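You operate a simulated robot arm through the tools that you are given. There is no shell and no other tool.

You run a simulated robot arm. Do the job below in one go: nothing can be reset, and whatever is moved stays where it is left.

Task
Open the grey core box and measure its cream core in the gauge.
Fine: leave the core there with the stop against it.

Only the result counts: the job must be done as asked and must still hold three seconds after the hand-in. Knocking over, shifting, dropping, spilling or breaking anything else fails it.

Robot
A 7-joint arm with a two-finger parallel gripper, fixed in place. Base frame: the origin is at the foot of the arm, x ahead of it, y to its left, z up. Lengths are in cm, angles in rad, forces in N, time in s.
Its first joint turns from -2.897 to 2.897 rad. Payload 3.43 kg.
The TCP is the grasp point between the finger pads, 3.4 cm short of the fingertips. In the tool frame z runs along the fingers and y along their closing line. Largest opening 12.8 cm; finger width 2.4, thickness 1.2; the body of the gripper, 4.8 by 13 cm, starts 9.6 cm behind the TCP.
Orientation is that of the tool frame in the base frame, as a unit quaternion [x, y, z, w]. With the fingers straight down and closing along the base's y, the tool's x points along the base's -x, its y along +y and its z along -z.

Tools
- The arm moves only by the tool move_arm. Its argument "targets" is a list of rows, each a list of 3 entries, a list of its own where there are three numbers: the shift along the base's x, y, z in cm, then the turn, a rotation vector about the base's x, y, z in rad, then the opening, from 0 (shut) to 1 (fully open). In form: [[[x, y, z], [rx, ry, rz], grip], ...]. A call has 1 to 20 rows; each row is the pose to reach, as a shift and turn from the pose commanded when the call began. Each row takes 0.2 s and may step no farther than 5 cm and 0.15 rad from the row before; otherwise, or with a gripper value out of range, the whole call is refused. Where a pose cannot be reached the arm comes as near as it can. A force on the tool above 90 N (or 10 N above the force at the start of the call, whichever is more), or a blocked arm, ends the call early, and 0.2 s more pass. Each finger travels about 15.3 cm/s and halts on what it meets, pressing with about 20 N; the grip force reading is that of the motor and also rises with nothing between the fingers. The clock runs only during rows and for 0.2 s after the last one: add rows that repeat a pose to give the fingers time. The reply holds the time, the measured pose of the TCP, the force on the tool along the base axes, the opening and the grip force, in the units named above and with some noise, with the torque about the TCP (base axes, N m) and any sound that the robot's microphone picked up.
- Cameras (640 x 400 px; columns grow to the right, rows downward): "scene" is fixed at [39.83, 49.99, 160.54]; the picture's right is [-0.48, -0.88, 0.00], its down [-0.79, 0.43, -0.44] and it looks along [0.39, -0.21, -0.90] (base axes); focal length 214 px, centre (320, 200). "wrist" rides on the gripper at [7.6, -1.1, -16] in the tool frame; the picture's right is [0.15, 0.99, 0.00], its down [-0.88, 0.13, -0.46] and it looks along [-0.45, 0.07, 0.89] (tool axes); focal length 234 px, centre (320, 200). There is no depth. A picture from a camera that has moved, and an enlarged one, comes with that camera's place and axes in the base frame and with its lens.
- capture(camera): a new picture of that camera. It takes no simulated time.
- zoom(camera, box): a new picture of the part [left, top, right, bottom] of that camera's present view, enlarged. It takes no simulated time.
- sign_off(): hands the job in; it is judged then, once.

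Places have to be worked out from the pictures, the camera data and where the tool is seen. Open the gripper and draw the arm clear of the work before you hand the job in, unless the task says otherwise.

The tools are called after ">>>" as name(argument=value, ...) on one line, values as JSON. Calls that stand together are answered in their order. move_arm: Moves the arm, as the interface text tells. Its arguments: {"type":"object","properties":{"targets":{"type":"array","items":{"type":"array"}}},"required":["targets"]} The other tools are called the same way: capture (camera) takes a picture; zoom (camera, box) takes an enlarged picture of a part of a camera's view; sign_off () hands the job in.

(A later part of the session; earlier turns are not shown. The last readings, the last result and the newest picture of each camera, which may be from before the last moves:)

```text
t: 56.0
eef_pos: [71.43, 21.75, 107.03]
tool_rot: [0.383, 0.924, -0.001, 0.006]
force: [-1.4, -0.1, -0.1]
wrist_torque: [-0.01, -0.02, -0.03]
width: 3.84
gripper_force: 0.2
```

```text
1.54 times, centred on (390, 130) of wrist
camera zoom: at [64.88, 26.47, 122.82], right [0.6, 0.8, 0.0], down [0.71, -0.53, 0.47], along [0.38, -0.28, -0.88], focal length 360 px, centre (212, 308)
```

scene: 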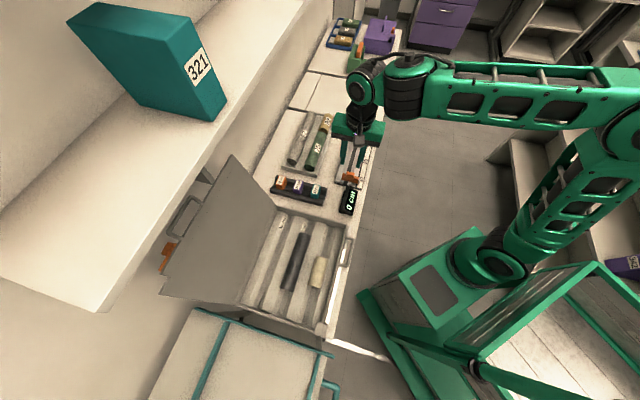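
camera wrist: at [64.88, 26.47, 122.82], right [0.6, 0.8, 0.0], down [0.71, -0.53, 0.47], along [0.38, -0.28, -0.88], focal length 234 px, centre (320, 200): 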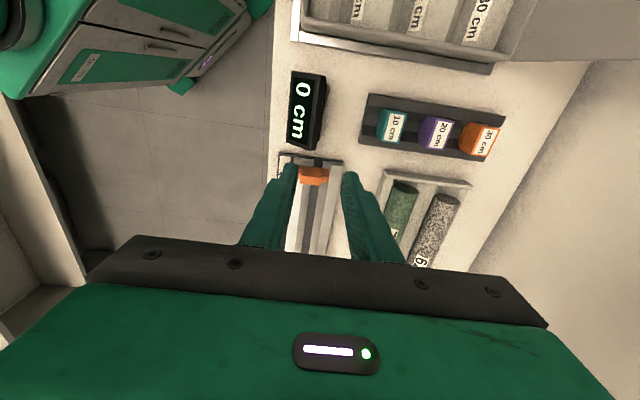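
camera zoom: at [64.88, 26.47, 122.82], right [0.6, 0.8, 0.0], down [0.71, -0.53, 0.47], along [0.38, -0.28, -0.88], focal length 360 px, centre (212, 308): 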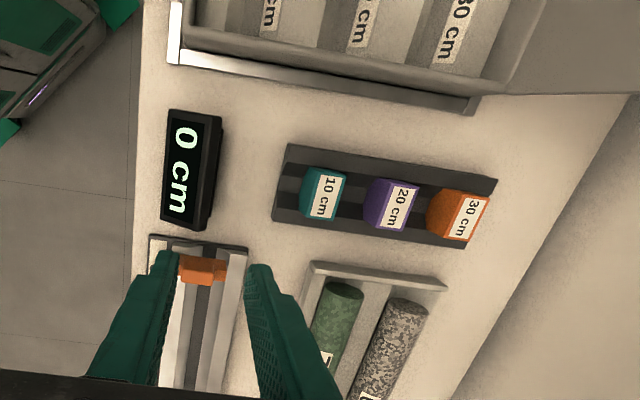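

The cream core is safe in its groove. While I am here I look at the gauge: I move a little along it and take pictures.

>>> move_arm(targets=[[[2.5, -2.5, 0], [0, 0, 0], 0.5], [[5, -5, 0], [0, 0, 0], 0.8], [[7.5, -7.5, 0], [0, 0, 0], 1.0], [[10, -10, 0], [0, 0, 0], 1.0], [[10, -10, 0], [0, 0, 0], 1.0]])

>>> capture(camera="wrist")

>>> zoom(camera="wrist", box=[230, 20, 430, 240])

>>> zoom(camera="scene", box=[270, 100, 390, 220])

```text
t: 57.2
eef_pos: [81.17, 11.76, 107.18]
tool_rot: [0.382, 0.924, 0.0, 0.006]
force: [0.2, 0.3, -0.5]
wrist_torque: [-0.03, -0.04, 0.02]
width: 12.8
gripper_force: 0.0
```

```text
taken
camera wrist: at [74.71, 16.44, 123.0], right [0.6, 0.8, 0.0], down [0.71, -0.53, 0.47], along [0.38, -0.28, -0.88], focal length 234 px, centre (320, 200)
```

wrist: 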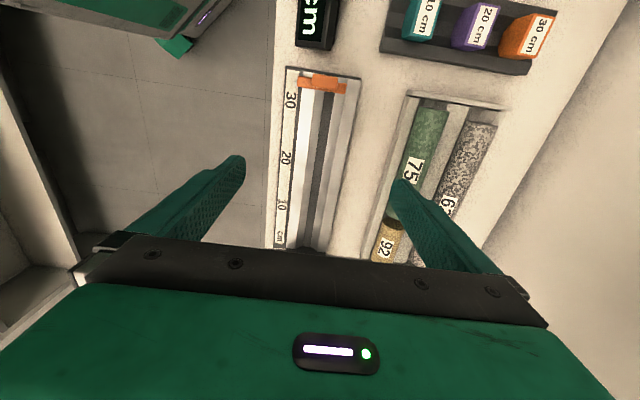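

```text
1.82 times, centred on (330, 130) of wrist
camera zoom: at [74.71, 16.44, 123.0], right [0.6, 0.8, 0.0], down [0.71, -0.53, 0.47], along [0.38, -0.28, -0.88], focal length 426 px, centre (302, 327)
```

zoom: 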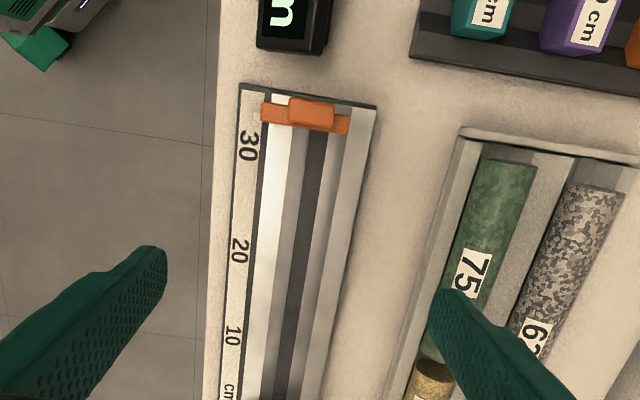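

```text
3.33 times, centred on (330, 160) of scene
camera zoom: at [39.83, 49.99, 160.54], right [-0.48, -0.88, 0.0], down [-0.79, 0.43, -0.44], along [0.39, -0.21, -0.9], focal length 715 px, centre (287, 333)
```

zoom: 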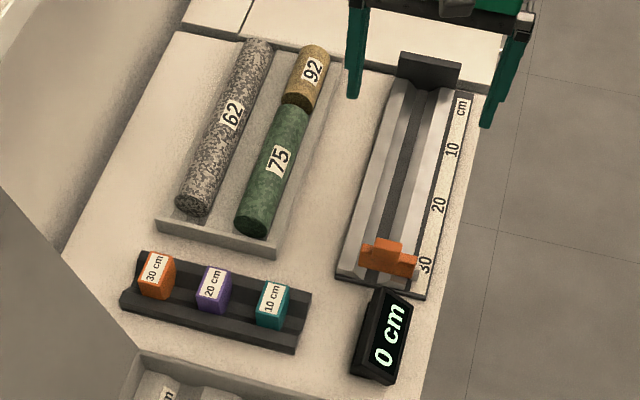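

The gauge is clear: a trough with a black end plate at its far end (p≈−73) and the orange stop near the 32 cm mark, with a tab on top I can push. I go back to the core for a deeper grasp, opening to 5.6 cm on the way.

>>> move_arm(targets=[[[-3.2, 3.4, 0], [0, 0, 0], 0.8], [[-6.4, 6.8, 0], [0, 0, 0], 0.6], [[-9.6, 10.2, 0], [0, 0, 0], 0.45], [[-12.8, 13.6, 0], [0, 0, 0], 0.44], [[-16, 17, 0], [0, 0, 0], 0.44], [[-19.2, 20.4, 0], [0, 0, 0], 0.44], [[-22.4, 23.9, 0], [0, 0, 0], 0.44], [[-25.6, 27.3, 0], [0, 0, 0], 0.44], [[-28.8, 30.7, 0], [0, 0, 0], 0.44], [[-31.95, 34.1, 0], [0, 0, 0], 0.44], [[-31.95, 34.1, -4], [0, 0, 0], 0.44], [[-31.95, 34.1, -8], [0, 0, 0], 0.44], [[-31.95, 34.1, -12], [0, 0, 0], 0.44], [[-31.95, 34.1, -15], [0, 0, 0], 0.44], [[-31.95, 34.1, -15], [0, 0, 0], 0.44]])

>>> capture(camera="wrist")

>>> zoom(camera="wrist", box=[240, 100, 400, 260])

```text
t: 60.4
eef_pos: [48.99, 45.94, 92.13]
tool_rot: [0.382, 0.924, -0.001, 0.007]
force: [0.4, -0.3, -0.2]
wrist_torque: [0.01, 0.01, -0.01]
width: 5.58
gripper_force: 0.1
```

```text
taken
camera wrist: at [42.64, 50.56, 108.17], right [0.6, 0.8, 0.0], down [0.71, -0.53, 0.47], along [0.38, -0.28, -0.88], focal length 234 px, centre (320, 200)
```

wrist: 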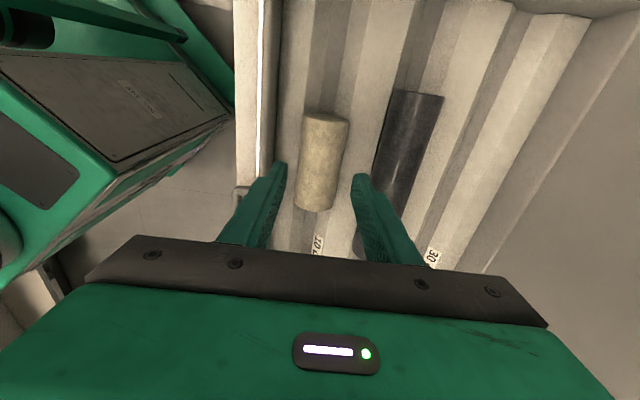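

```text
2.50 times, centred on (320, 180) of wrist
camera zoom: at [42.64, 50.56, 108.17], right [0.6, 0.8, 0.0], down [0.71, -0.53, 0.47], along [0.38, -0.28, -0.88], focal length 585 px, centre (320, 250)
```

zoom: 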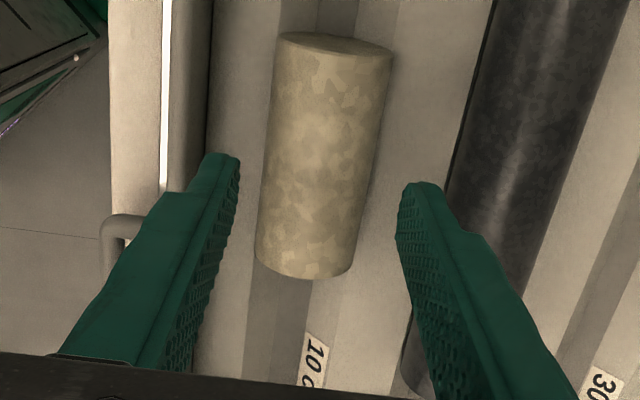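

The core lies as before, 9.9 cm long, centred at p≈−2.5. I shift 0.3 cm along it and descend to feel for the ridge.

>>> move_arm(targets=[[[0.2, -0.2, -2], [0, 0, 0], 0.44], [[0.2, -0.2, -4], [0, 0, 0], 0.44], [[0.2, -0.2, -5.5], [0, 0, 0], 0.44], [[0.2, -0.2, -6.2], [0, 0, 0], 0.44], [[0.2, -0.2, -6.5], [0, 0, 0], 0.44], [[0.2, -0.2, -6.5], [0, 0, 0], 0.44]])

>>> zoom(camera="wrist", box=[285, 135, 355, 205])

```text
t: 61.8
eef_pos: [49.38, 45.79, 85.77]
tool_rot: [0.383, 0.924, 0.003, 0.007]
force: [4.5, -6.9, 49.6]
wrist_torque: [-1.02, 1.42, 0.39]
width: 5.71
gripper_force: 0.9
```

```text
5.71 times, centred on (320, 170) of wrist
camera zoom: at [42.93, 50.4, 101.67], right [0.6, 0.8, 0.01], down [0.71, -0.53, 0.47], along [0.38, -0.27, -0.88], focal length 1338 px, centre (320, 371)
```

zoom: 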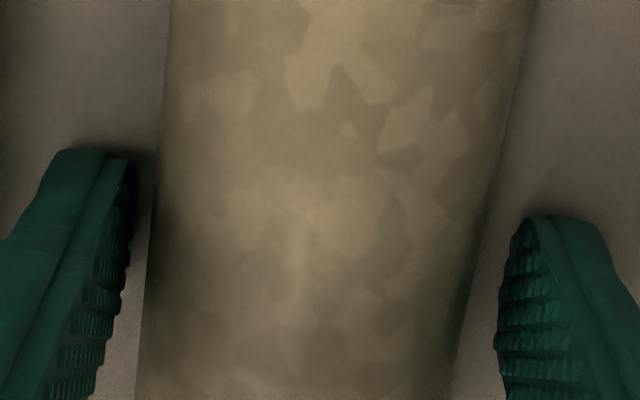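

The tips now press on the ridge (50 N), so this is as deep as they go. I back off 0.25 cm, then close fully.

>>> move_arm(targets=[[[0, 0, 0.15], [0, 0, 0], 0.44], [[0, 0, 0.25], [0, 0, 0], 0.44], [[0, 0, 0.25], [0, 0, 0], 0.44]])

>>> move_arm(targets=[[[0, 0, 0], [0, 0, 0], 0.4], [[0, 0, 0], [0, 0, 0], 0.35], [[0, 0, 0], [0, 0, 0], 0.2], [[0, 0, 0], [0, 0, 0], 0.0], [[0, 0, 0], [0, 0, 0], 0.0]])

>>> zoom(camera="wrist", box=[240, 100, 400, 260])

```text
t: 62.6
eef_pos: [49.31, 45.73, 85.7]
tool_rot: [0.383, 0.924, -0.001, 0.006]
force: [-0.7, 2.0, 17.0]
wrist_torque: [-0.23, 0.5, -0.11]
width: 5.54
gripper_force: 0.2
```

```text
t: 63.8
eef_pos: [49.28, 45.73, 85.75]
tool_rot: [0.383, 0.924, -0.002, 0.006]
force: [-10.2, -8.5, 2.5]
wrist_torque: [-0.29, 0.33, -0.21]
width: 4.74
gripper_force: 20.0
```

```text
2.50 times, centred on (320, 180) of wrist
camera zoom: at [42.91, 50.41, 101.67], right [0.6, 0.8, 0.0], down [0.71, -0.53, 0.47], along [0.38, -0.28, -0.88], focal length 585 px, centre (320, 250)
```

zoom: 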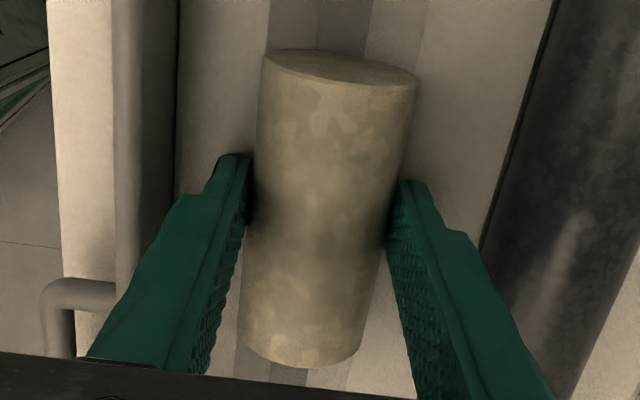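

Gripped again at 4.74 cm. This time I lift slowly, 0.4 cm per step, easing off the side force, and check after 3 cm.

>>> move_arm(targets=[[[-0.05, -0.05, 0.2], [0, 0, 0], 0.0], [[-0.1, -0.1, 0.5], [0, 0, 0], 0.0], [[-0.1, -0.1, 0.9], [0, 0, 0], 0.0], [[-0.1, -0.1, 1.3], [0, 0, 0], 0.0], [[-0.1, -0.1, 1.7], [0, 0, 0], 0.0], [[-0.1, -0.1, 2.1], [0, 0, 0], 0.0], [[-0.1, -0.1, 2.5], [0, 0, 0], 0.0], [[-0.1, -0.1, 2.9], [0, 0, 0], 0.0], [[-0.1, -0.1, 2.9], [0, 0, 0], 0.0]])

>>> capture(camera="wrist")

```text
t: 65.8
eef_pos: [49.35, 45.76, 88.71]
tool_rot: [0.383, 0.924, 0.0, 0.008]
force: [1.4, 0.0, -4.0]
wrist_torque: [-0.01, 0.02, -0.03]
width: 4.76
gripper_force: 19.8
```

```text
taken
camera wrist: at [42.94, 50.33, 104.55], right [0.6, 0.8, 0.0], down [0.71, -0.53, 0.47], along [0.38, -0.28, -0.88], focal length 234 px, centre (320, 200)
```

wrist: 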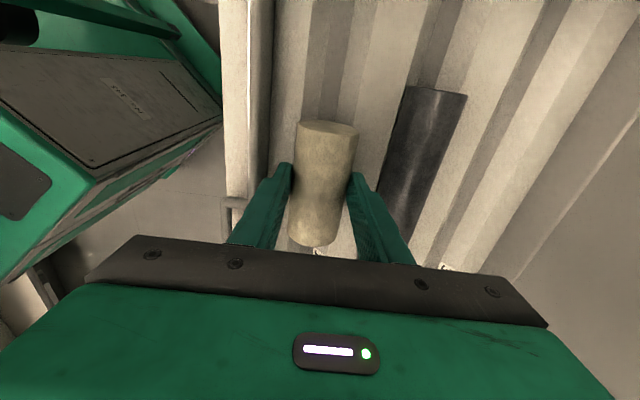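

Still held (4 N, 4.76 cm) and it sits the same in the fingers. I lift another 6.5 cm, just enough to clear the box wall and the display, gently.

>>> move_arm(targets=[[[0, 0, 0.4], [0, 0, 0], 0.0], [[0, 0, 0.9], [0, 0, 0], 0.0], [[0, 0, 1.4], [0, 0, 0], 0.0], [[0, 0, 1.9], [0, 0, 0], 0.0], [[0, 0, 2.5], [0, 0, 0], 0.0], [[0, 0, 3.1], [0, 0, 0], 0.0], [[0, 0, 3.7], [0, 0, 0], 0.0], [[0, 0, 4.3], [0, 0, 0], 0.0], [[0, 0, 4.9], [0, 0, 0], 0.0], [[0, 0, 5.5], [0, 0, 0], 0.0], [[0, 0, 6.0], [0, 0, 0], 0.0], [[0, 0, 6.5], [0, 0, 0], 0.0], [[0, 0, 6.5], [0, 0, 0], 0.0]])

>>> capture(camera="wrist")

```text
t: 68.6
eef_pos: [49.43, 45.61, 95.23]
tool_rot: [0.382, 0.924, -0.001, 0.006]
force: [0.2, 0.4, -4.0]
wrist_torque: [0.03, 0.0, 0.06]
width: 4.75
gripper_force: 19.6
```

```text
taken
camera wrist: at [43.01, 50.32, 111.02], right [0.6, 0.8, 0.0], down [0.71, -0.53, 0.47], along [0.38, -0.28, -0.88], focal length 234 px, centre (320, 200)
```

wrist: 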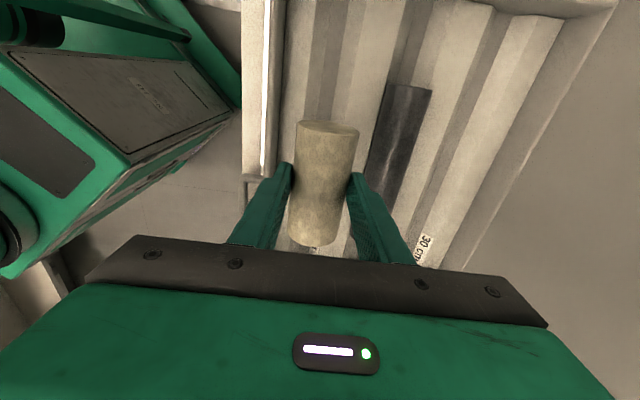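

The core is secure at z≈95. The trough's centre line works out at q≈66.3, so I carry the core there level, with gentle acceleration, in two stages.

>>> move_arm(targets=[[[0.35, -0.36, 0], [0, 0, 0], 0.0], [[1.04, -1.08, 0], [0, 0, 0], 0.0], [[2.09, -2.15, 0], [0, 0, 0], 0.0], [[3.48, -3.59, 0], [0, 0, 0], 0.0], [[5.22, -5.38, 0], [0, 0, 0], 0.0], [[6.97, -7.18, 0], [0, 0, 0], 0.0], [[8.71, -8.97, 0], [0, 0, 0], 0.0], [[10.45, -10.77, 0], [0, 0, 0], 0.0], [[12.19, -12.56, 0], [0, 0, 0], 0.0], [[13.93, -14.36, 0], [0, 0, 0], 0.0], [[15.67, -16.15, 0], [0, 0, 0], 0.0], [[17.42, -17.95, 0], [0, 0, 0], 0.0], [[19.16, -19.74, 0], [0, 0, 0], 0.0], [[20.55, -21.18, 0], [0, 0, 0], 0.0], [[21.59, -22.25, 0], [0, 0, 0], 0.0], [[22.29, -22.97, 0], [0, 0, 0], 0.0], [[22.64, -23.33, 0], [0, 0, 0], 0.0], [[22.64, -23.33, 0], [0, 0, 0], 0.0]])

>>> capture(camera="wrist")

```text
t: 72.4
eef_pos: [71.88, 22.44, 95.05]
tool_rot: [0.382, 0.924, 0.0, 0.006]
force: [0.4, -0.1, -4.8]
wrist_torque: [0.01, 0.01, 0.02]
width: 4.74
gripper_force: 19.8
```

```text
taken
camera wrist: at [65.59, 27.02, 110.97], right [0.6, 0.8, 0.0], down [0.71, -0.53, 0.47], along [0.38, -0.28, -0.88], focal length 234 px, centre (320, 200)
```

wrist: 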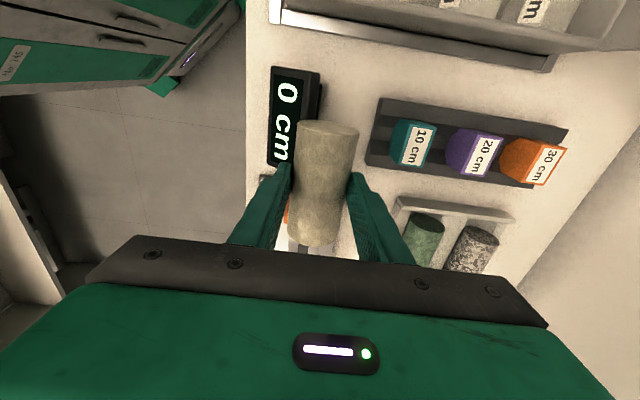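

Held firmly. I carry on to above the trough at p≈−64.

>>> move_arm(targets=[[[0.35, -0.36, 0], [0, 0, 0], 0.0], [[1.04, -1.08, 0], [0, 0, 0], 0.0], [[2.09, -2.15, 0], [0, 0, 0], 0.0], [[3.48, -3.59, 0], [0, 0, 0], 0.0], [[5.22, -5.38, 0], [0, 0, 0], 0.0], [[6.97, -7.18, 0], [0, 0, 0], 0.0], [[8.71, -8.97, 0], [0, 0, 0], 0.0], [[10.45, -10.77, 0], [0, 0, 0], 0.0], [[12.19, -12.56, 0], [0, 0, 0], 0.0], [[13.93, -14.36, 0], [0, 0, 0], 0.0], [[15.67, -16.15, 0], [0, 0, 0], 0.0], [[17.0, -17.55, 0], [0, 0, 0], 0.0], [[18.4, -18.98, 0], [0, 0, 0], 0.0], [[19.4, -20.05, 0], [0, 0, 0], 0.0], [[20.0, -20.65, 0], [0, 0, 0], 0.0], [[20.2, -20.84, 0], [0, 0, 0], 0.0], [[20.2, -20.84, 0], [0, 0, 0], 0.0]])

>>> capture(camera="wrist")

>>> zoom(camera="wrist", box=[240, 60, 420, 260])

>>> zoom(camera="scene", box=[280, 90, 400, 210])

```text
t: 76.0
eef_pos: [92.32, 1.5, 95.11]
tool_rot: [0.383, 0.924, 0.0, 0.006]
force: [-0.7, -0.1, -4.3]
wrist_torque: [0.07, 0.02, -0.02]
width: 4.76
gripper_force: 19.9
```

```text
taken
camera wrist: at [85.81, 6.04, 111.0], right [0.6, 0.8, 0.0], down [0.71, -0.53, 0.47], along [0.38, -0.28, -0.88], focal length 234 px, centre (320, 200)
```

wrist: 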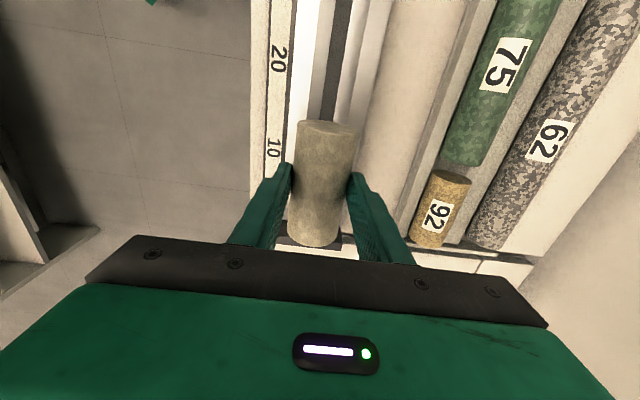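

```text
2.00 times, centred on (330, 160) of wrist
camera zoom: at [85.81, 6.04, 111.0], right [0.6, 0.8, 0.0], down [0.71, -0.53, 0.47], along [0.38, -0.28, -0.88], focal length 468 px, centre (300, 280)
```

zoom: 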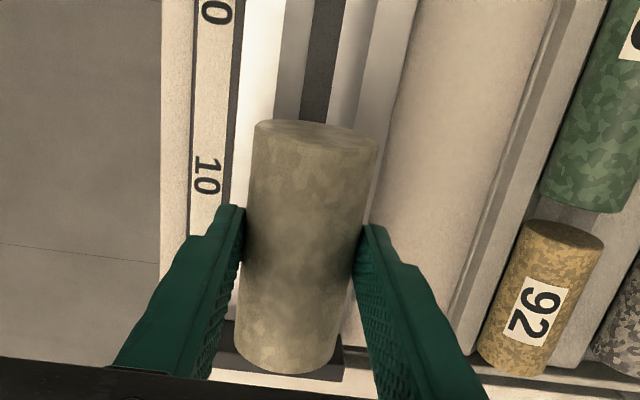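

```text
3.33 times, centred on (340, 150) of scene
camera zoom: at [39.83, 49.99, 160.54], right [-0.48, -0.88, 0.0], down [-0.79, 0.43, -0.44], along [0.39, -0.21, -0.9], focal length 715 px, centre (253, 367)
```

zoom: 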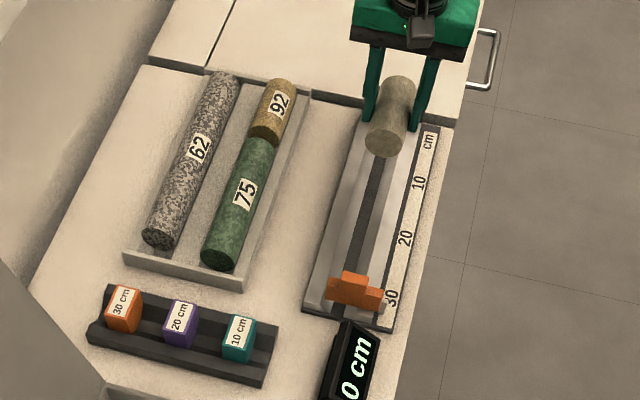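

The core hangs over the trough, clear of the end plate. I zoom in to check the sideways alignment before lowering.

>>> zoom(camera="wrist", box=[270, 0, 390, 140])

>>> zoom(camera="scene", box=[330, 90, 380, 190])

```text
2.86 times, centred on (330, 70) of wrist
camera zoom: at [85.81, 6.04, 111.0], right [0.6, 0.8, 0.0], down [0.71, -0.53, 0.47], along [0.38, -0.28, -0.88], focal length 669 px, centre (291, 571)
```

zoom: 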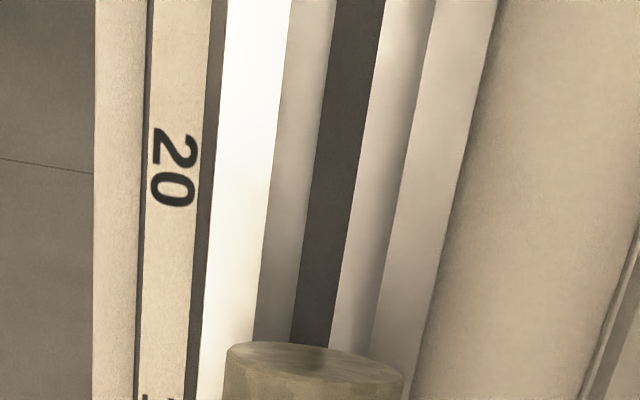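

```text
4.00 times, centred on (355, 140) of scene
camera zoom: at [39.83, 49.99, 160.54], right [-0.48, -0.88, 0.0], down [-0.79, 0.43, -0.44], along [0.39, -0.21, -0.9], focal length 858 px, centre (180, 440)
```

zoom: 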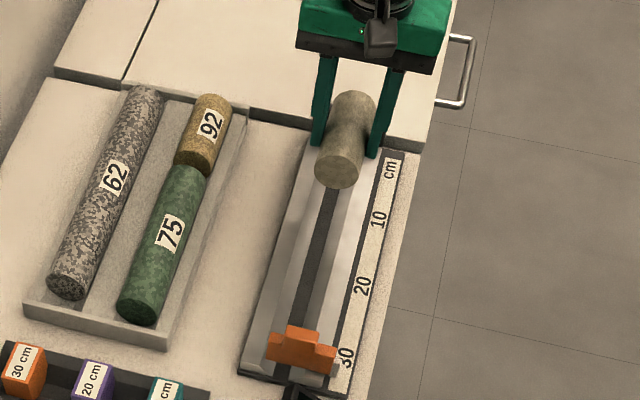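

The trough's groove centre is at q≈66.37 and the TCP at 66.34, so the core is centred. I lower it gently in stages, watching the vertical force.

>>> move_arm(targets=[[[0, 0, -0.4], [0, 0, 0], 0.0], [[0, 0, -1.0], [0, 0, 0], 0.0], [[0, 0, -1.8], [0, 0, 0], 0.0], [[0, 0, -2.6], [0, 0, 0], 0.0], [[0, 0, -3.4], [0, 0, 0], 0.0], [[0, 0, -4.2], [0, 0, 0], 0.0], [[0, 0, -5.0], [0, 0, 0], 0.0], [[0, 0, -5.5], [0, 0, 0], 0.0], [[0, 0, -6.0], [0, 0, 0], 0.0], [[0, 0, -6.0], [0, 0, 0], 0.0]])

>>> zoom(camera="wrist", box=[240, 60, 420, 260])

```text
t: 78.2
eef_pos: [92.28, 1.44, 89.1]
tool_rot: [0.382, 0.924, -0.001, 0.006]
force: [-0.6, -1.0, -4.3]
wrist_torque: [-0.01, 0.03, -0.03]
width: 4.78
gripper_force: 20.1
```

```text
2.00 times, centred on (330, 160) of wrist
camera zoom: at [85.84, 6.13, 105.02], right [0.6, 0.8, 0.0], down [0.71, -0.53, 0.47], along [0.38, -0.28, -0.88], focal length 468 px, centre (300, 280)
```

zoom: 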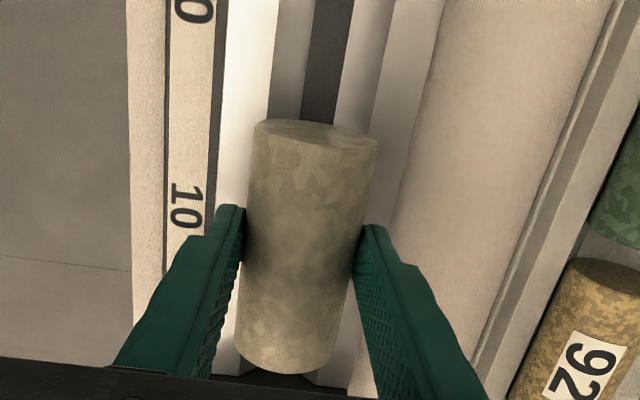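

Still hanging free (−4.3 N) and well lined up. I continue down in finer steps.

>>> move_arm(targets=[[[0.05, 0.05, -0.4], [0, 0, 0], 0.0], [[0.07, 0.07, -0.8], [0, 0, 0], 0.0], [[0.07, 0.07, -1.2], [0, 0, 0], 0.0], [[0.07, 0.07, -1.5], [0, 0, 0], 0.0], [[0.07, 0.07, -1.5], [0, 0, 0], 0.0]])

>>> move_arm(targets=[[[0, 0, -0.25], [0, 0, 0], 0.0], [[0, 0, -0.5], [0, 0, 0], 0.0], [[0, 0, -0.5], [0, 0, 0], 0.0]])

>>> zoom(camera="wrist", box=[240, 60, 420, 260])

```text
t: 79.4
eef_pos: [92.3, 1.57, 87.47]
tool_rot: [0.383, 0.924, -0.001, 0.006]
force: [-0.2, -1.0, -4.5]
wrist_torque: [0.02, -0.02, 0.01]
width: 4.74
gripper_force: 20.0
```

```text
t: 80.2
eef_pos: [92.25, 1.66, 87.06]
tool_rot: [0.383, 0.924, 0.0, 0.007]
force: [0.1, -0.1, -3.8]
wrist_torque: [0.0, 0.02, -0.02]
width: 4.76
gripper_force: 20.0
```

```text
2.00 times, centred on (330, 160) of wrist
camera zoom: at [85.92, 6.27, 103.0], right [0.6, 0.8, 0.0], down [0.71, -0.53, 0.47], along [0.38, -0.28, -0.88], focal length 468 px, centre (300, 280)
```

zoom: 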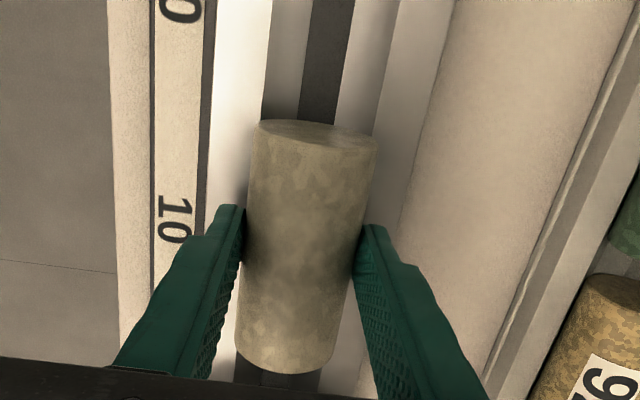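

Not seated yet. I continue in 0.25 cm steps with readings in between.

>>> move_arm(targets=[[[0, 0, -0.2], [0, 0, 0], 0.0], [[0, 0, -0.4], [0, 0, 0], 0.0], [[0, 0, -0.4], [0, 0, 0], 0.0]])

>>> move_arm(targets=[[[0, 0, -0.2], [0, 0, 0], 0.0], [[0, 0, -0.35], [0, 0, 0], 0.0], [[0, 0, -0.35], [0, 0, 0], 0.0]])

```text
t: 81.0
eef_pos: [92.36, 1.55, 86.64]
tool_rot: [0.383, 0.924, -0.001, 0.005]
force: [0.3, 0.2, -5.0]
wrist_torque: [-0.01, 0.0, 0.01]
width: 4.75
gripper_force: 19.7
```

```text
t: 81.8
eef_pos: [92.3, 1.49, 86.37]
tool_rot: [0.382, 0.924, 0.0, 0.006]
force: [0.0, -0.7, -4.3]
wrist_torque: [0.02, -0.01, 0.0]
width: 4.75
gripper_force: 19.6
```

Still free at 86.3. I continue.

>>> move_arm(targets=[[[0, 0, -0.15], [0, 0, 0], 0.0], [[0, 0, -0.3], [0, 0, 0], 0.0], [[0, 0, -0.3], [0, 0, 0], 0.0]])

>>> move_arm(targets=[[[0, 0, -0.15], [0, 0, 0], 0.0], [[0, 0, -0.3], [0, 0, 0], 0.0], [[0, 0, -0.3], [0, 0, 0], 0.0]])

>>> zoom(camera="wrist", box=[240, 60, 420, 260])

```text
t: 82.6
eef_pos: [92.27, 1.56, 86.04]
tool_rot: [0.382, 0.924, -0.001, 0.006]
force: [0.4, -0.6, -4.4]
wrist_torque: [-0.02, 0.02, -0.02]
width: 4.76
gripper_force: 20.4
```

```text
t: 83.4
eef_pos: [92.38, 1.57, 85.93]
tool_rot: [0.383, 0.924, 0.0, 0.008]
force: [2.4, 1.6, 4.2]
wrist_torque: [0.02, 0.0, 0.0]
width: 4.72
gripper_force: 20.2
```

```text
2.00 times, centred on (330, 160) of wrist
camera zoom: at [85.88, 6.23, 101.79], right [0.6, 0.8, 0.0], down [0.71, -0.53, 0.47], along [0.38, -0.28, -0.88], focal length 468 px, centre (300, 280)
```

zoom: 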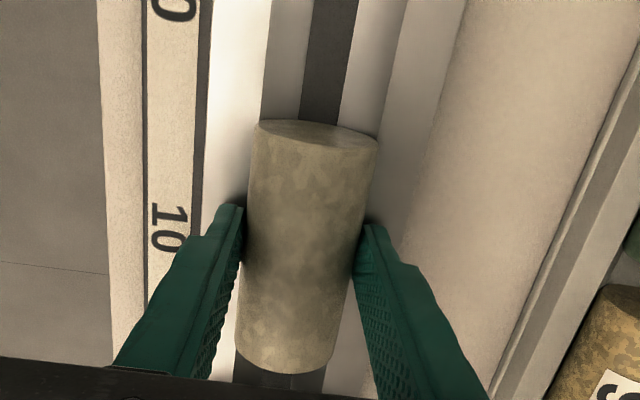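

The vertical force has turned positive, so the core has touched down in the trough. I open slowly to 5.6 cm.

>>> move_arm(targets=[[[0, 0, 0], [0, 0, 0], 0.37], [[0, 0, 0], [0, 0, 0], 0.39], [[0, 0, 0], [0, 0, 0], 0.41], [[0, 0, 0], [0, 0, 0], 0.44], [[0, 0, 0], [0, 0, 0], 0.44]])

>>> zoom(camera="wrist", box=[240, 60, 420, 260])

```text
t: 84.6
eef_pos: [92.3, 1.52, 85.74]
tool_rot: [0.383, 0.924, -0.001, 0.006]
force: [-0.2, -0.2, 0.3]
wrist_torque: [0.03, -0.02, 0.0]
width: 5.64
gripper_force: 0.1
```

```text
2.00 times, centred on (330, 160) of wrist
camera zoom: at [85.87, 6.2, 101.72], right [0.6, 0.8, 0.0], down [0.71, -0.53, 0.47], along [0.38, -0.28, -0.88], focal length 468 px, centre (300, 280)
```

zoom: 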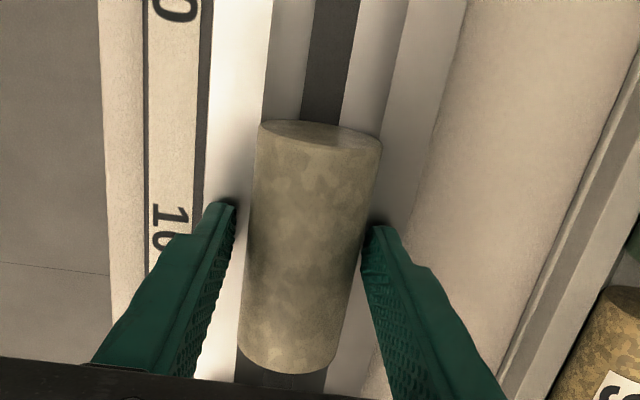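

The core rests in the trough. I shift 0.1 cm to centre the open fingers and rise straight up.

>>> move_arm(targets=[[[0.07, 0.07, 0], [0, 0, 0], 0.45], [[0.07, 0.07, 0.6], [0, 0, 0], 0.45], [[0.07, 0.07, 1.5], [0, 0, 0], 0.45], [[0.07, 0.07, 3], [0, 0, 0], 0.45], [[0.07, 0.07, 5], [0, 0, 0], 0.45], [[0.07, 0.07, 8], [0, 0, 0], 0.45], [[0.07, 0.07, 12], [0, 0, 0], 0.45], [[0.07, 0.07, 12], [0, 0, 0], 0.45]])

>>> capture(camera="wrist")

>>> zoom(camera="scene", box=[300, 100, 390, 220])

```text
t: 86.4
eef_pos: [92.32, 1.24, 97.93]
tool_rot: [0.382, 0.924, 0.0, 0.007]
force: [0.2, 0.2, -0.2]
wrist_torque: [0.01, -0.01, -0.02]
width: 5.8
gripper_force: 0.1
```

```text
taken
camera wrist: at [86.02, 5.94, 113.9], right [0.6, 0.8, 0.0], down [0.71, -0.53, 0.47], along [0.38, -0.28, -0.88], focal length 234 px, centre (320, 200)
```

wrist: 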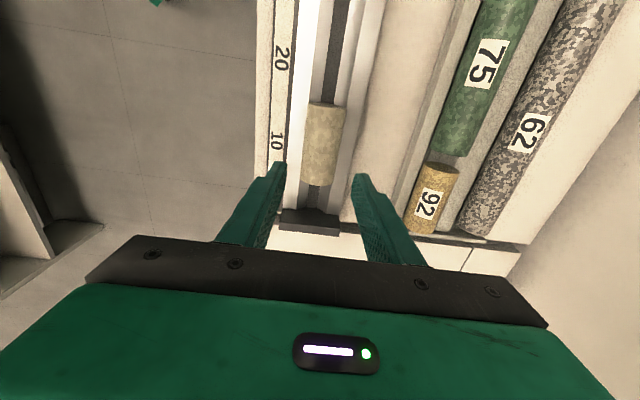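

```text
3.33 times, centred on (345, 160) of scene
camera zoom: at [39.83, 49.99, 160.54], right [-0.48, -0.88, 0.0], down [-0.79, 0.43, -0.44], along [0.39, -0.21, -0.9], focal length 715 px, centre (237, 333)
```

zoom: 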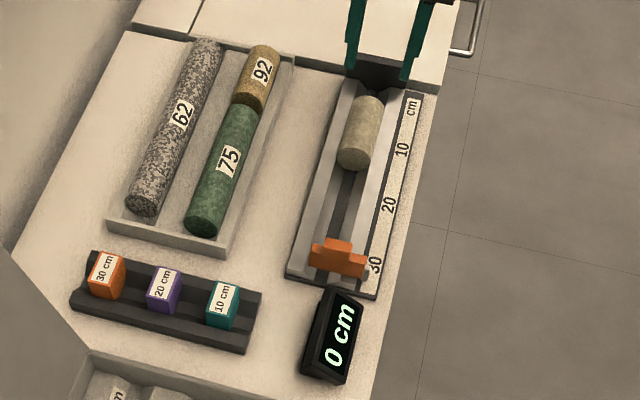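

The core lies in the trough with a small gap to the end plate; the display still reads 0 cm. Now the stop: I close the fingers, move back along the trough and look at the stop from behind.

>>> move_arm(targets=[[[-2.8, 2.6, 0], [0, 0, 0], 0.3], [[-5.6, 5.2, 0], [0, 0, 0], 0.2], [[-8.4, 7.9, 0], [0, 0, 0], 0.1], [[-11.2, 10.6, 0], [0, 0, 0], 0.0], [[-14, 13.3, 0], [0, 0, 0], 0.0], [[-16.8, 16, 0], [0, 0, 0], 0.0], [[-19.6, 18.8, 0], [0, 0, 0], 0.0], [[-19.6, 18.8, 0], [0, 0, 0], 0.0]])

>>> capture(camera="wrist")

>>> zoom(camera="wrist", box=[260, 80, 400, 240])

```text
t: 88.2
eef_pos: [72.8, 20.23, 97.88]
tool_rot: [0.383, 0.924, -0.001, 0.006]
force: [-0.8, -0.5, 0.4]
wrist_torque: [0.0, 0.0, -0.01]
width: 0.01
gripper_force: 20.3
```

```text
taken
camera wrist: at [66.54, 24.88, 113.74], right [0.6, 0.8, 0.0], down [0.71, -0.53, 0.47], along [0.38, -0.28, -0.88], focal length 234 px, centre (320, 200)
```

wrist: 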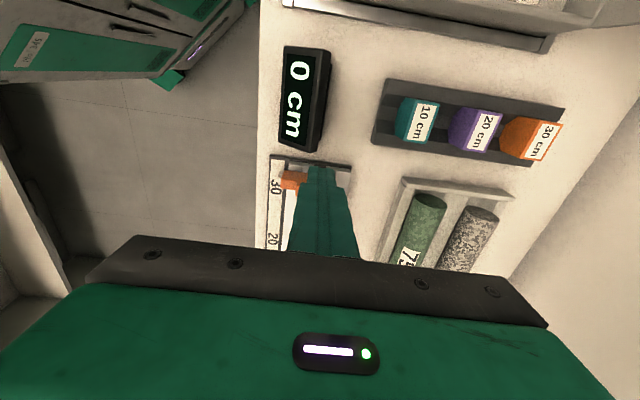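

```text
2.50 times, centred on (330, 160) of wrist
camera zoom: at [66.54, 24.88, 113.74], right [0.6, 0.8, 0.0], down [0.71, -0.53, 0.47], along [0.38, -0.28, -0.88], focal length 585 px, centre (295, 300)
```

zoom: 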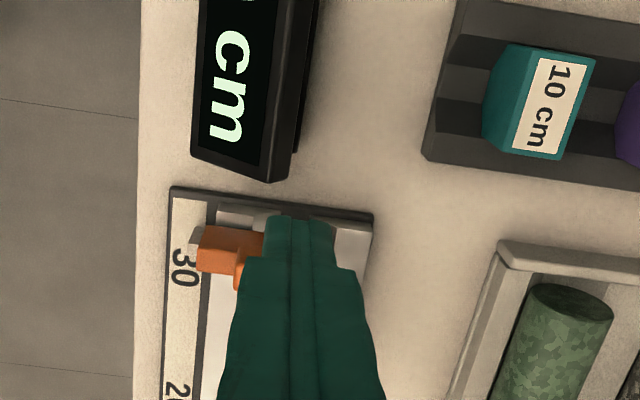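

The closed fingers hide the stop; I open them to see it.

>>> move_arm(targets=[[[0, 0, 0], [0, 0, 0], 0.4], [[0, 0, 0], [0, 0, 0], 0.8], [[0, 0, 0], [0, 0, 0], 0.8]])

>>> zoom(camera="wrist", box=[260, 120, 360, 220])

>>> zoom(camera="scene", box=[320, 150, 380, 220])

```text
t: 89.0
eef_pos: [72.96, 20.16, 97.81]
tool_rot: [0.383, 0.924, -0.001, 0.006]
force: [-0.1, -0.6, -0.3]
wrist_torque: [-0.02, -0.01, 0.0]
width: 10.25
gripper_force: 0.0
```

```text
4.00 times, centred on (310, 170) of wrist
camera zoom: at [66.56, 24.86, 113.75], right [0.6, 0.8, 0.0], down [0.71, -0.53, 0.47], along [0.38, -0.28, -0.88], focal length 937 px, centre (360, 320)
```

zoom: 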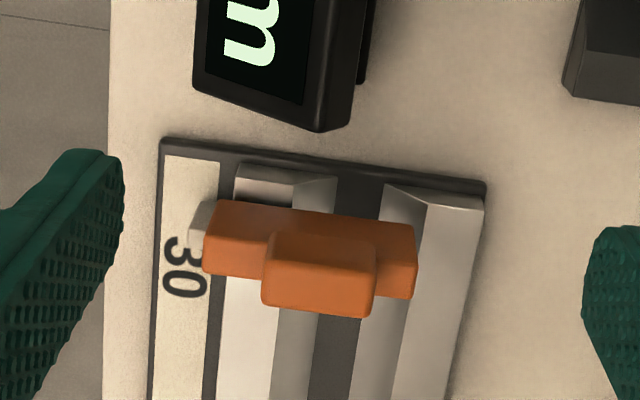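

```text
5.71 times, centred on (350, 185) of scene
camera zoom: at [39.83, 49.99, 160.54], right [-0.48, -0.88, 0.0], down [-0.79, 0.43, -0.44], along [0.39, -0.21, -0.9], focal length 1226 px, centre (149, 286)
```

zoom: 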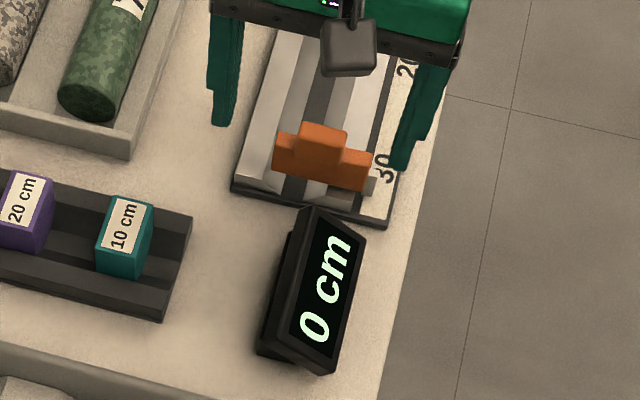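

The stop is a cross plate with a raised tab about 3.5 cm wide; tab top centre at about (76.1, 16.3, 87.6). I will pinch the tab from both sides and slide it; first I move above it to check.

>>> move_arm(targets=[[[1, -1.2, 0], [0, 0, 0], 0.6], [[2, -2.4, 0], [0, 0, 0], 0.42], [[3.0, -3.65, -1], [0, 0, 0], 0.4], [[3.0, -3.65, -3], [0, 0, 0], 0.4], [[3.0, -3.65, -3], [0, 0, 0], 0.4]])

>>> capture(camera="wrist")

>>> zoom(camera="wrist", box=[250, 90, 390, 230])

```text
t: 90.2
eef_pos: [75.93, 16.59, 94.78]
tool_rot: [0.383, 0.924, 0.0, 0.006]
force: [-0.8, -0.2, 0.5]
wrist_torque: [0.0, 0.04, -0.03]
width: 5.11
gripper_force: 0.0
```

```text
taken
camera wrist: at [69.51, 21.26, 110.77], right [0.6, 0.8, 0.0], down [0.71, -0.53, 0.47], along [0.38, -0.28, -0.88], focal length 234 px, centre (320, 200)
```

wrist: 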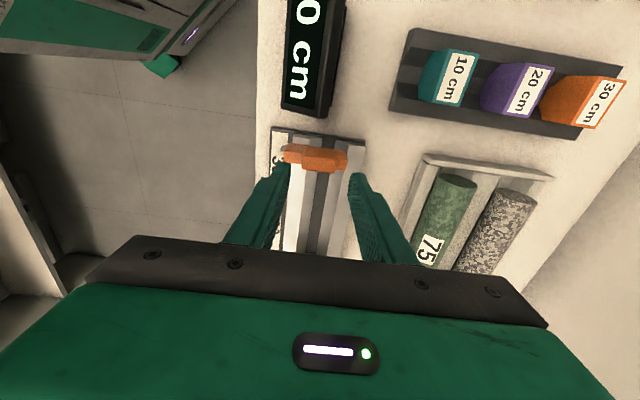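

```text
2.86 times, centred on (320, 160) of wrist
camera zoom: at [69.51, 21.26, 110.77], right [0.6, 0.8, 0.0], down [0.71, -0.53, 0.47], along [0.38, -0.28, -0.88], focal length 669 px, centre (320, 314)
```

zoom: 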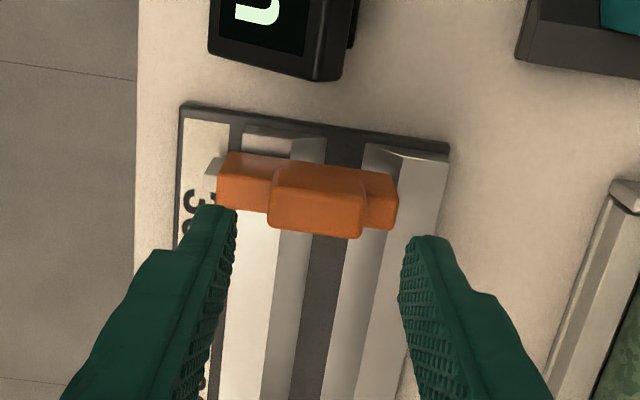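

The tab is centred between the fingers within 0.15 cm. I correct that and go down so the tips flank the tab.

>>> move_arm(targets=[[[-0.08, -0.08, -2], [0, 0, 0], 0.4], [[-0.08, -0.08, -3.8], [0, 0, 0], 0.4], [[-0.08, -0.08, -4.7], [0, 0, 0], 0.4], [[-0.08, -0.08, -5.1], [0, 0, 0], 0.4], [[-0.08, -0.08, -5.1], [0, 0, 0], 0.4]])

>>> zoom(camera="wrist", box=[250, 110, 390, 250])

```text
t: 91.4
eef_pos: [75.67, 16.78, 89.81]
tool_rot: [0.382, 0.924, 0.0, 0.006]
force: [0.3, 0.0, 0.7]
wrist_torque: [0.01, 0.02, 0.0]
width: 5.12
gripper_force: 0.1
```

```text
2.86 times, centred on (320, 180) of wrist
camera zoom: at [69.26, 21.35, 105.7], right [0.6, 0.8, 0.0], down [0.71, -0.53, 0.47], along [0.38, -0.28, -0.88], focal length 669 px, centre (320, 257)
```

zoom: 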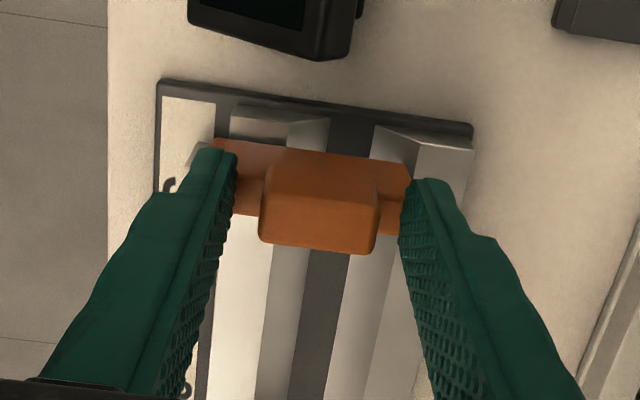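

The tips flank the tab, set slightly behind its front face so they won't touch the core. I close on the tab.

>>> move_arm(targets=[[[0, 0, 0], [0, 0, 0], 0.33], [[0, 0, 0], [0, 0, 0], 0.28], [[0, 0, 0], [0, 0, 0], 0.2], [[0, 0, 0], [0, 0, 0], 0.2]])

>>> zoom(camera="wrist", box=[250, 110, 390, 250])

```text
t: 92.4
eef_pos: [75.65, 16.72, 89.75]
tool_rot: [0.383, 0.924, -0.001, 0.007]
force: [-1.2, -1.9, 1.5]
wrist_torque: [-0.12, 0.2, -0.02]
width: 3.35
gripper_force: 44.8
```

```text
2.86 times, centred on (320, 180) of wrist
camera zoom: at [69.26, 21.34, 105.7], right [0.6, 0.8, 0.0], down [0.71, -0.53, 0.47], along [0.38, -0.28, -0.88], focal length 669 px, centre (320, 257)
```

zoom: 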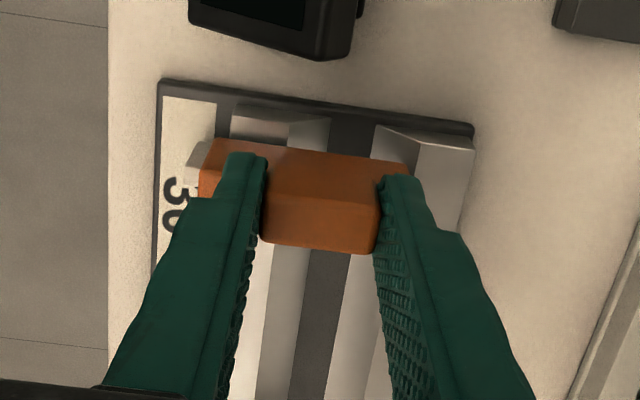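

The tab is gripped. I slide the stop 3 cm toward the core first, to see how it runs.

>>> move_arm(targets=[[[0.25, -0.25, 0], [0, 0, 0], 0.2], [[0.6, -0.6, 0], [0, 0, 0], 0.2], [[1.0, -1.0, 0], [0, 0, 0], 0.2], [[1.4, -1.4, 0], [0, 0, 0], 0.2], [[1.8, -1.8, 0], [0, 0, 0], 0.2], [[2.12, -2.12, 0], [0, 0, 0], 0.2], [[2.12, -2.12, 0], [0, 0, 0], 0.2]])

>>> capture(camera="wrist")

```text
t: 94.0
eef_pos: [77.74, 14.54, 89.77]
tool_rot: [0.382, 0.924, -0.001, 0.007]
force: [0.4, 0.2, 11.5]
wrist_torque: [-0.45, -0.26, 0.09]
width: 3.33
gripper_force: 45.1
```

```text
taken
camera wrist: at [71.36, 19.22, 105.69], right [0.6, 0.8, 0.0], down [0.71, -0.53, 0.47], along [0.38, -0.28, -0.88], focal length 234 px, centre (320, 200)
```

wrist: 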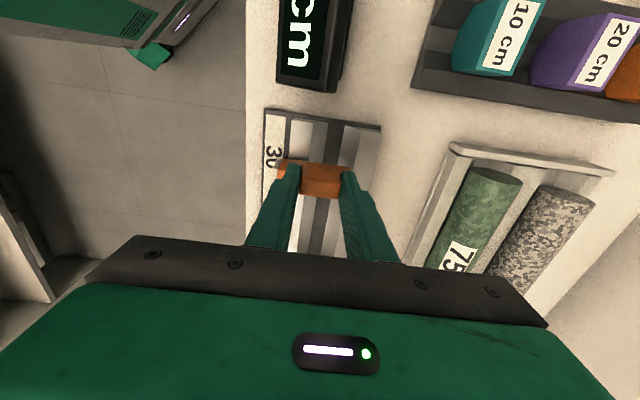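

The stop runs freely and stays in the grip. I slide it another 11.5 cm, stopping short of the core.

>>> move_arm(targets=[[[0.3, -0.3, 0], [0, 0, 0], 0.2], [[0.8, -0.8, 0], [0, 0, 0], 0.2], [[1.4, -1.4, 0], [0, 0, 0], 0.2], [[2.0, -2.0, 0], [0, 0, 0], 0.2], [[2.6, -2.6, 0], [0, 0, 0], 0.2], [[3.2, -3.2, 0], [0, 0, 0], 0.2], [[3.8, -3.8, 0], [0, 0, 0], 0.2], [[4.4, -4.4, 0], [0, 0, 0], 0.2], [[5.0, -5.0, 0], [0, 0, 0], 0.2], [[5.6, -5.6, 0], [0, 0, 0], 0.2], [[6.2, -6.2, 0], [0, 0, 0], 0.2], [[6.8, -6.8, 0], [0, 0, 0], 0.2], [[7.4, -7.4, 0], [0, 0, 0], 0.2], [[7.9, -7.9, 0], [0, 0, 0], 0.2], [[8.13, -8.13, 0], [0, 0, 0], 0.2], [[8.13, -8.13, 0], [0, 0, 0], 0.2]])

>>> capture(camera="wrist")

>>> zoom(camera="scene", box=[300, 100, 390, 220])

```text
t: 97.4
eef_pos: [85.83, 6.47, 89.78]
tool_rot: [0.382, 0.924, -0.001, 0.004]
force: [-3.9, -4.1, -3.5]
wrist_torque: [-0.05, 0.24, -0.01]
width: 3.34
gripper_force: 44.9
```

```text
taken
camera wrist: at [79.45, 11.12, 105.67], right [0.6, 0.8, 0.0], down [0.71, -0.53, 0.47], along [0.38, -0.28, -0.88], focal length 234 px, centre (320, 200)
```

wrist: 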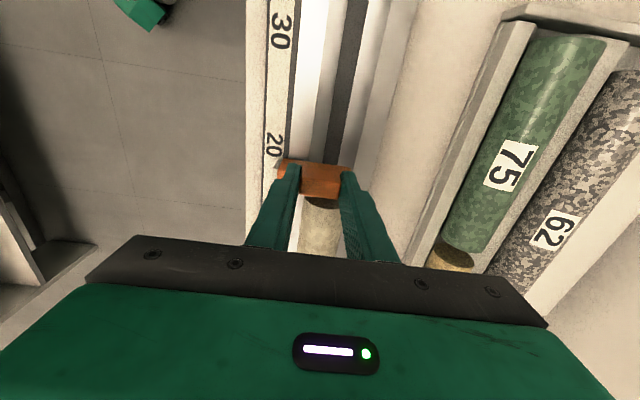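

```text
3.33 times, centred on (345, 160) of scene
camera zoom: at [39.83, 49.99, 160.54], right [-0.48, -0.88, 0.0], down [-0.79, 0.43, -0.44], along [0.39, -0.21, -0.9], focal length 715 px, centre (237, 333)
```

zoom: 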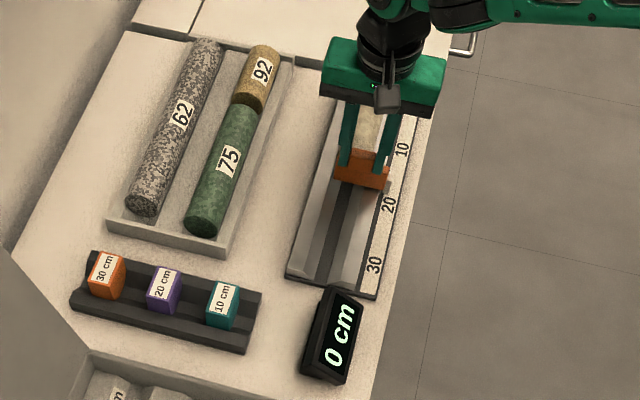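

The stop is near the 17–18 mark, with the core's end just ahead. I continue slowly and watch for the force when the core reaches the end plate.

>>> move_arm(targets=[[[0.2, -0.2, 0], [0, 0, 0], 0.2], [[0.5, -0.5, 0], [0, 0, 0], 0.2], [[0.8, -0.8, 0], [0, 0, 0], 0.2], [[1.1, -1.1, 0], [0, 0, 0], 0.2], [[1.4, -1.4, 0], [0, 0, 0], 0.2], [[1.7, -1.7, 0], [0, 0, 0], 0.2], [[2.0, -2.0, 0], [0, 0, 0], 0.2], [[2.0, -2.0, 0], [0, 0, 0], 0.2]])

>>> zoom(camera="wrist", box=[250, 110, 390, 270])

>>> zoom(camera="scene", box=[300, 100, 390, 220])

```text
t: 99.2
eef_pos: [87.92, 4.3, 89.77]
tool_rot: [0.383, 0.924, 0.0, 0.008]
force: [-9.9, -5.8, 13.2]
wrist_torque: [-0.09, 0.76, 0.04]
width: 3.33
gripper_force: 45.2
```

```text
2.50 times, centred on (320, 190) of wrist
camera zoom: at [81.51, 9.04, 105.65], right [0.6, 0.8, 0.0], down [0.71, -0.53, 0.47], along [0.38, -0.28, -0.88], focal length 585 px, centre (320, 225)
```

zoom: 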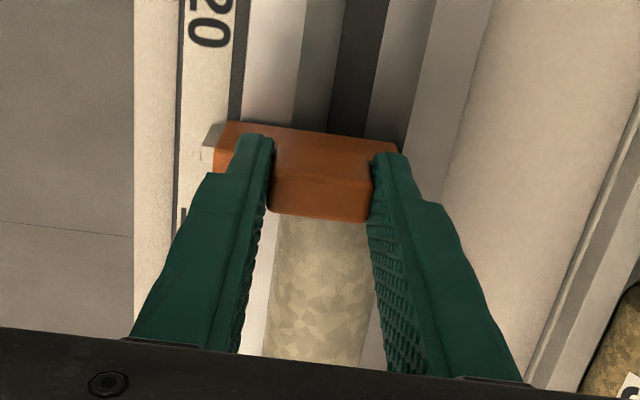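

```text
3.33 times, centred on (345, 160) of scene
camera zoom: at [39.83, 49.99, 160.54], right [-0.48, -0.88, 0.0], down [-0.79, 0.43, -0.44], along [0.39, -0.21, -0.9], focal length 715 px, centre (237, 333)
```

zoom: 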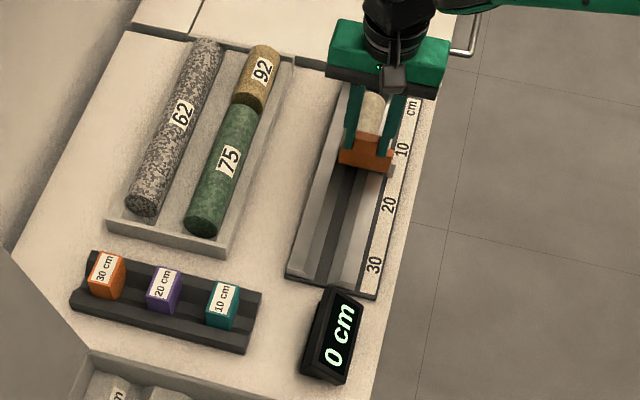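

The stop now meets the core. I push on gently toward the end plate.

>>> move_arm(targets=[[[0.2, -0.2, 0], [0, 0, 0], 0.2], [[0.45, -0.45, 0], [0, 0, 0], 0.2], [[0.7, -0.7, 0], [0, 0, 0], 0.2], [[0.95, -0.95, 0], [0, 0, 0], 0.2], [[1.2, -1.2, 0], [0, 0, 0], 0.2], [[1.4, -1.4, 0], [0, 0, 0], 0.2], [[1.4, -1.4, 0], [0, 0, 0], 0.2]])

>>> zoom(camera="scene", box=[300, 100, 390, 220])

>>> zoom(camera="wrist", box=[250, 110, 390, 270])

```text
t: 100.8
eef_pos: [89.2, 3.01, 89.78]
tool_rot: [0.383, 0.924, -0.001, 0.007]
force: [-3.0, 0.3, 12.2]
wrist_torque: [0.19, 0.62, 0.24]
width: 3.34
gripper_force: 45.8
```

```text
3.33 times, centred on (345, 160) of scene
camera zoom: at [39.83, 49.99, 160.54], right [-0.48, -0.88, 0.0], down [-0.79, 0.43, -0.44], along [0.39, -0.21, -0.9], focal length 715 px, centre (237, 333)
```

zoom: 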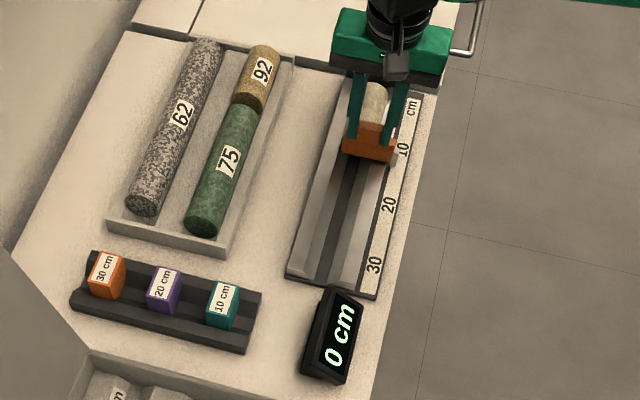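

```text
2.50 times, centred on (320, 190) of wrist
camera zoom: at [82.86, 7.7, 105.65], right [0.6, 0.8, 0.0], down [0.71, -0.53, 0.47], along [0.38, -0.28, -0.88], focal length 585 px, centre (320, 225)
```

zoom: 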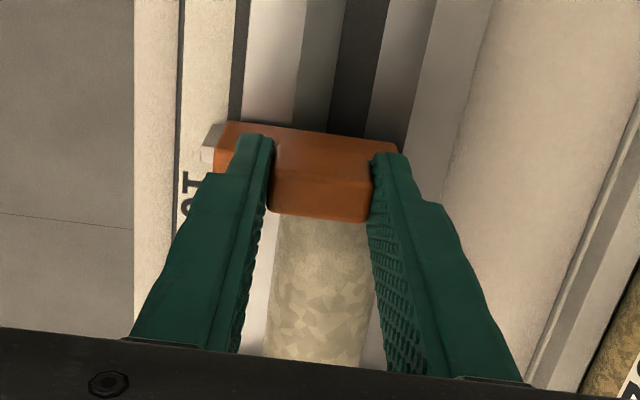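

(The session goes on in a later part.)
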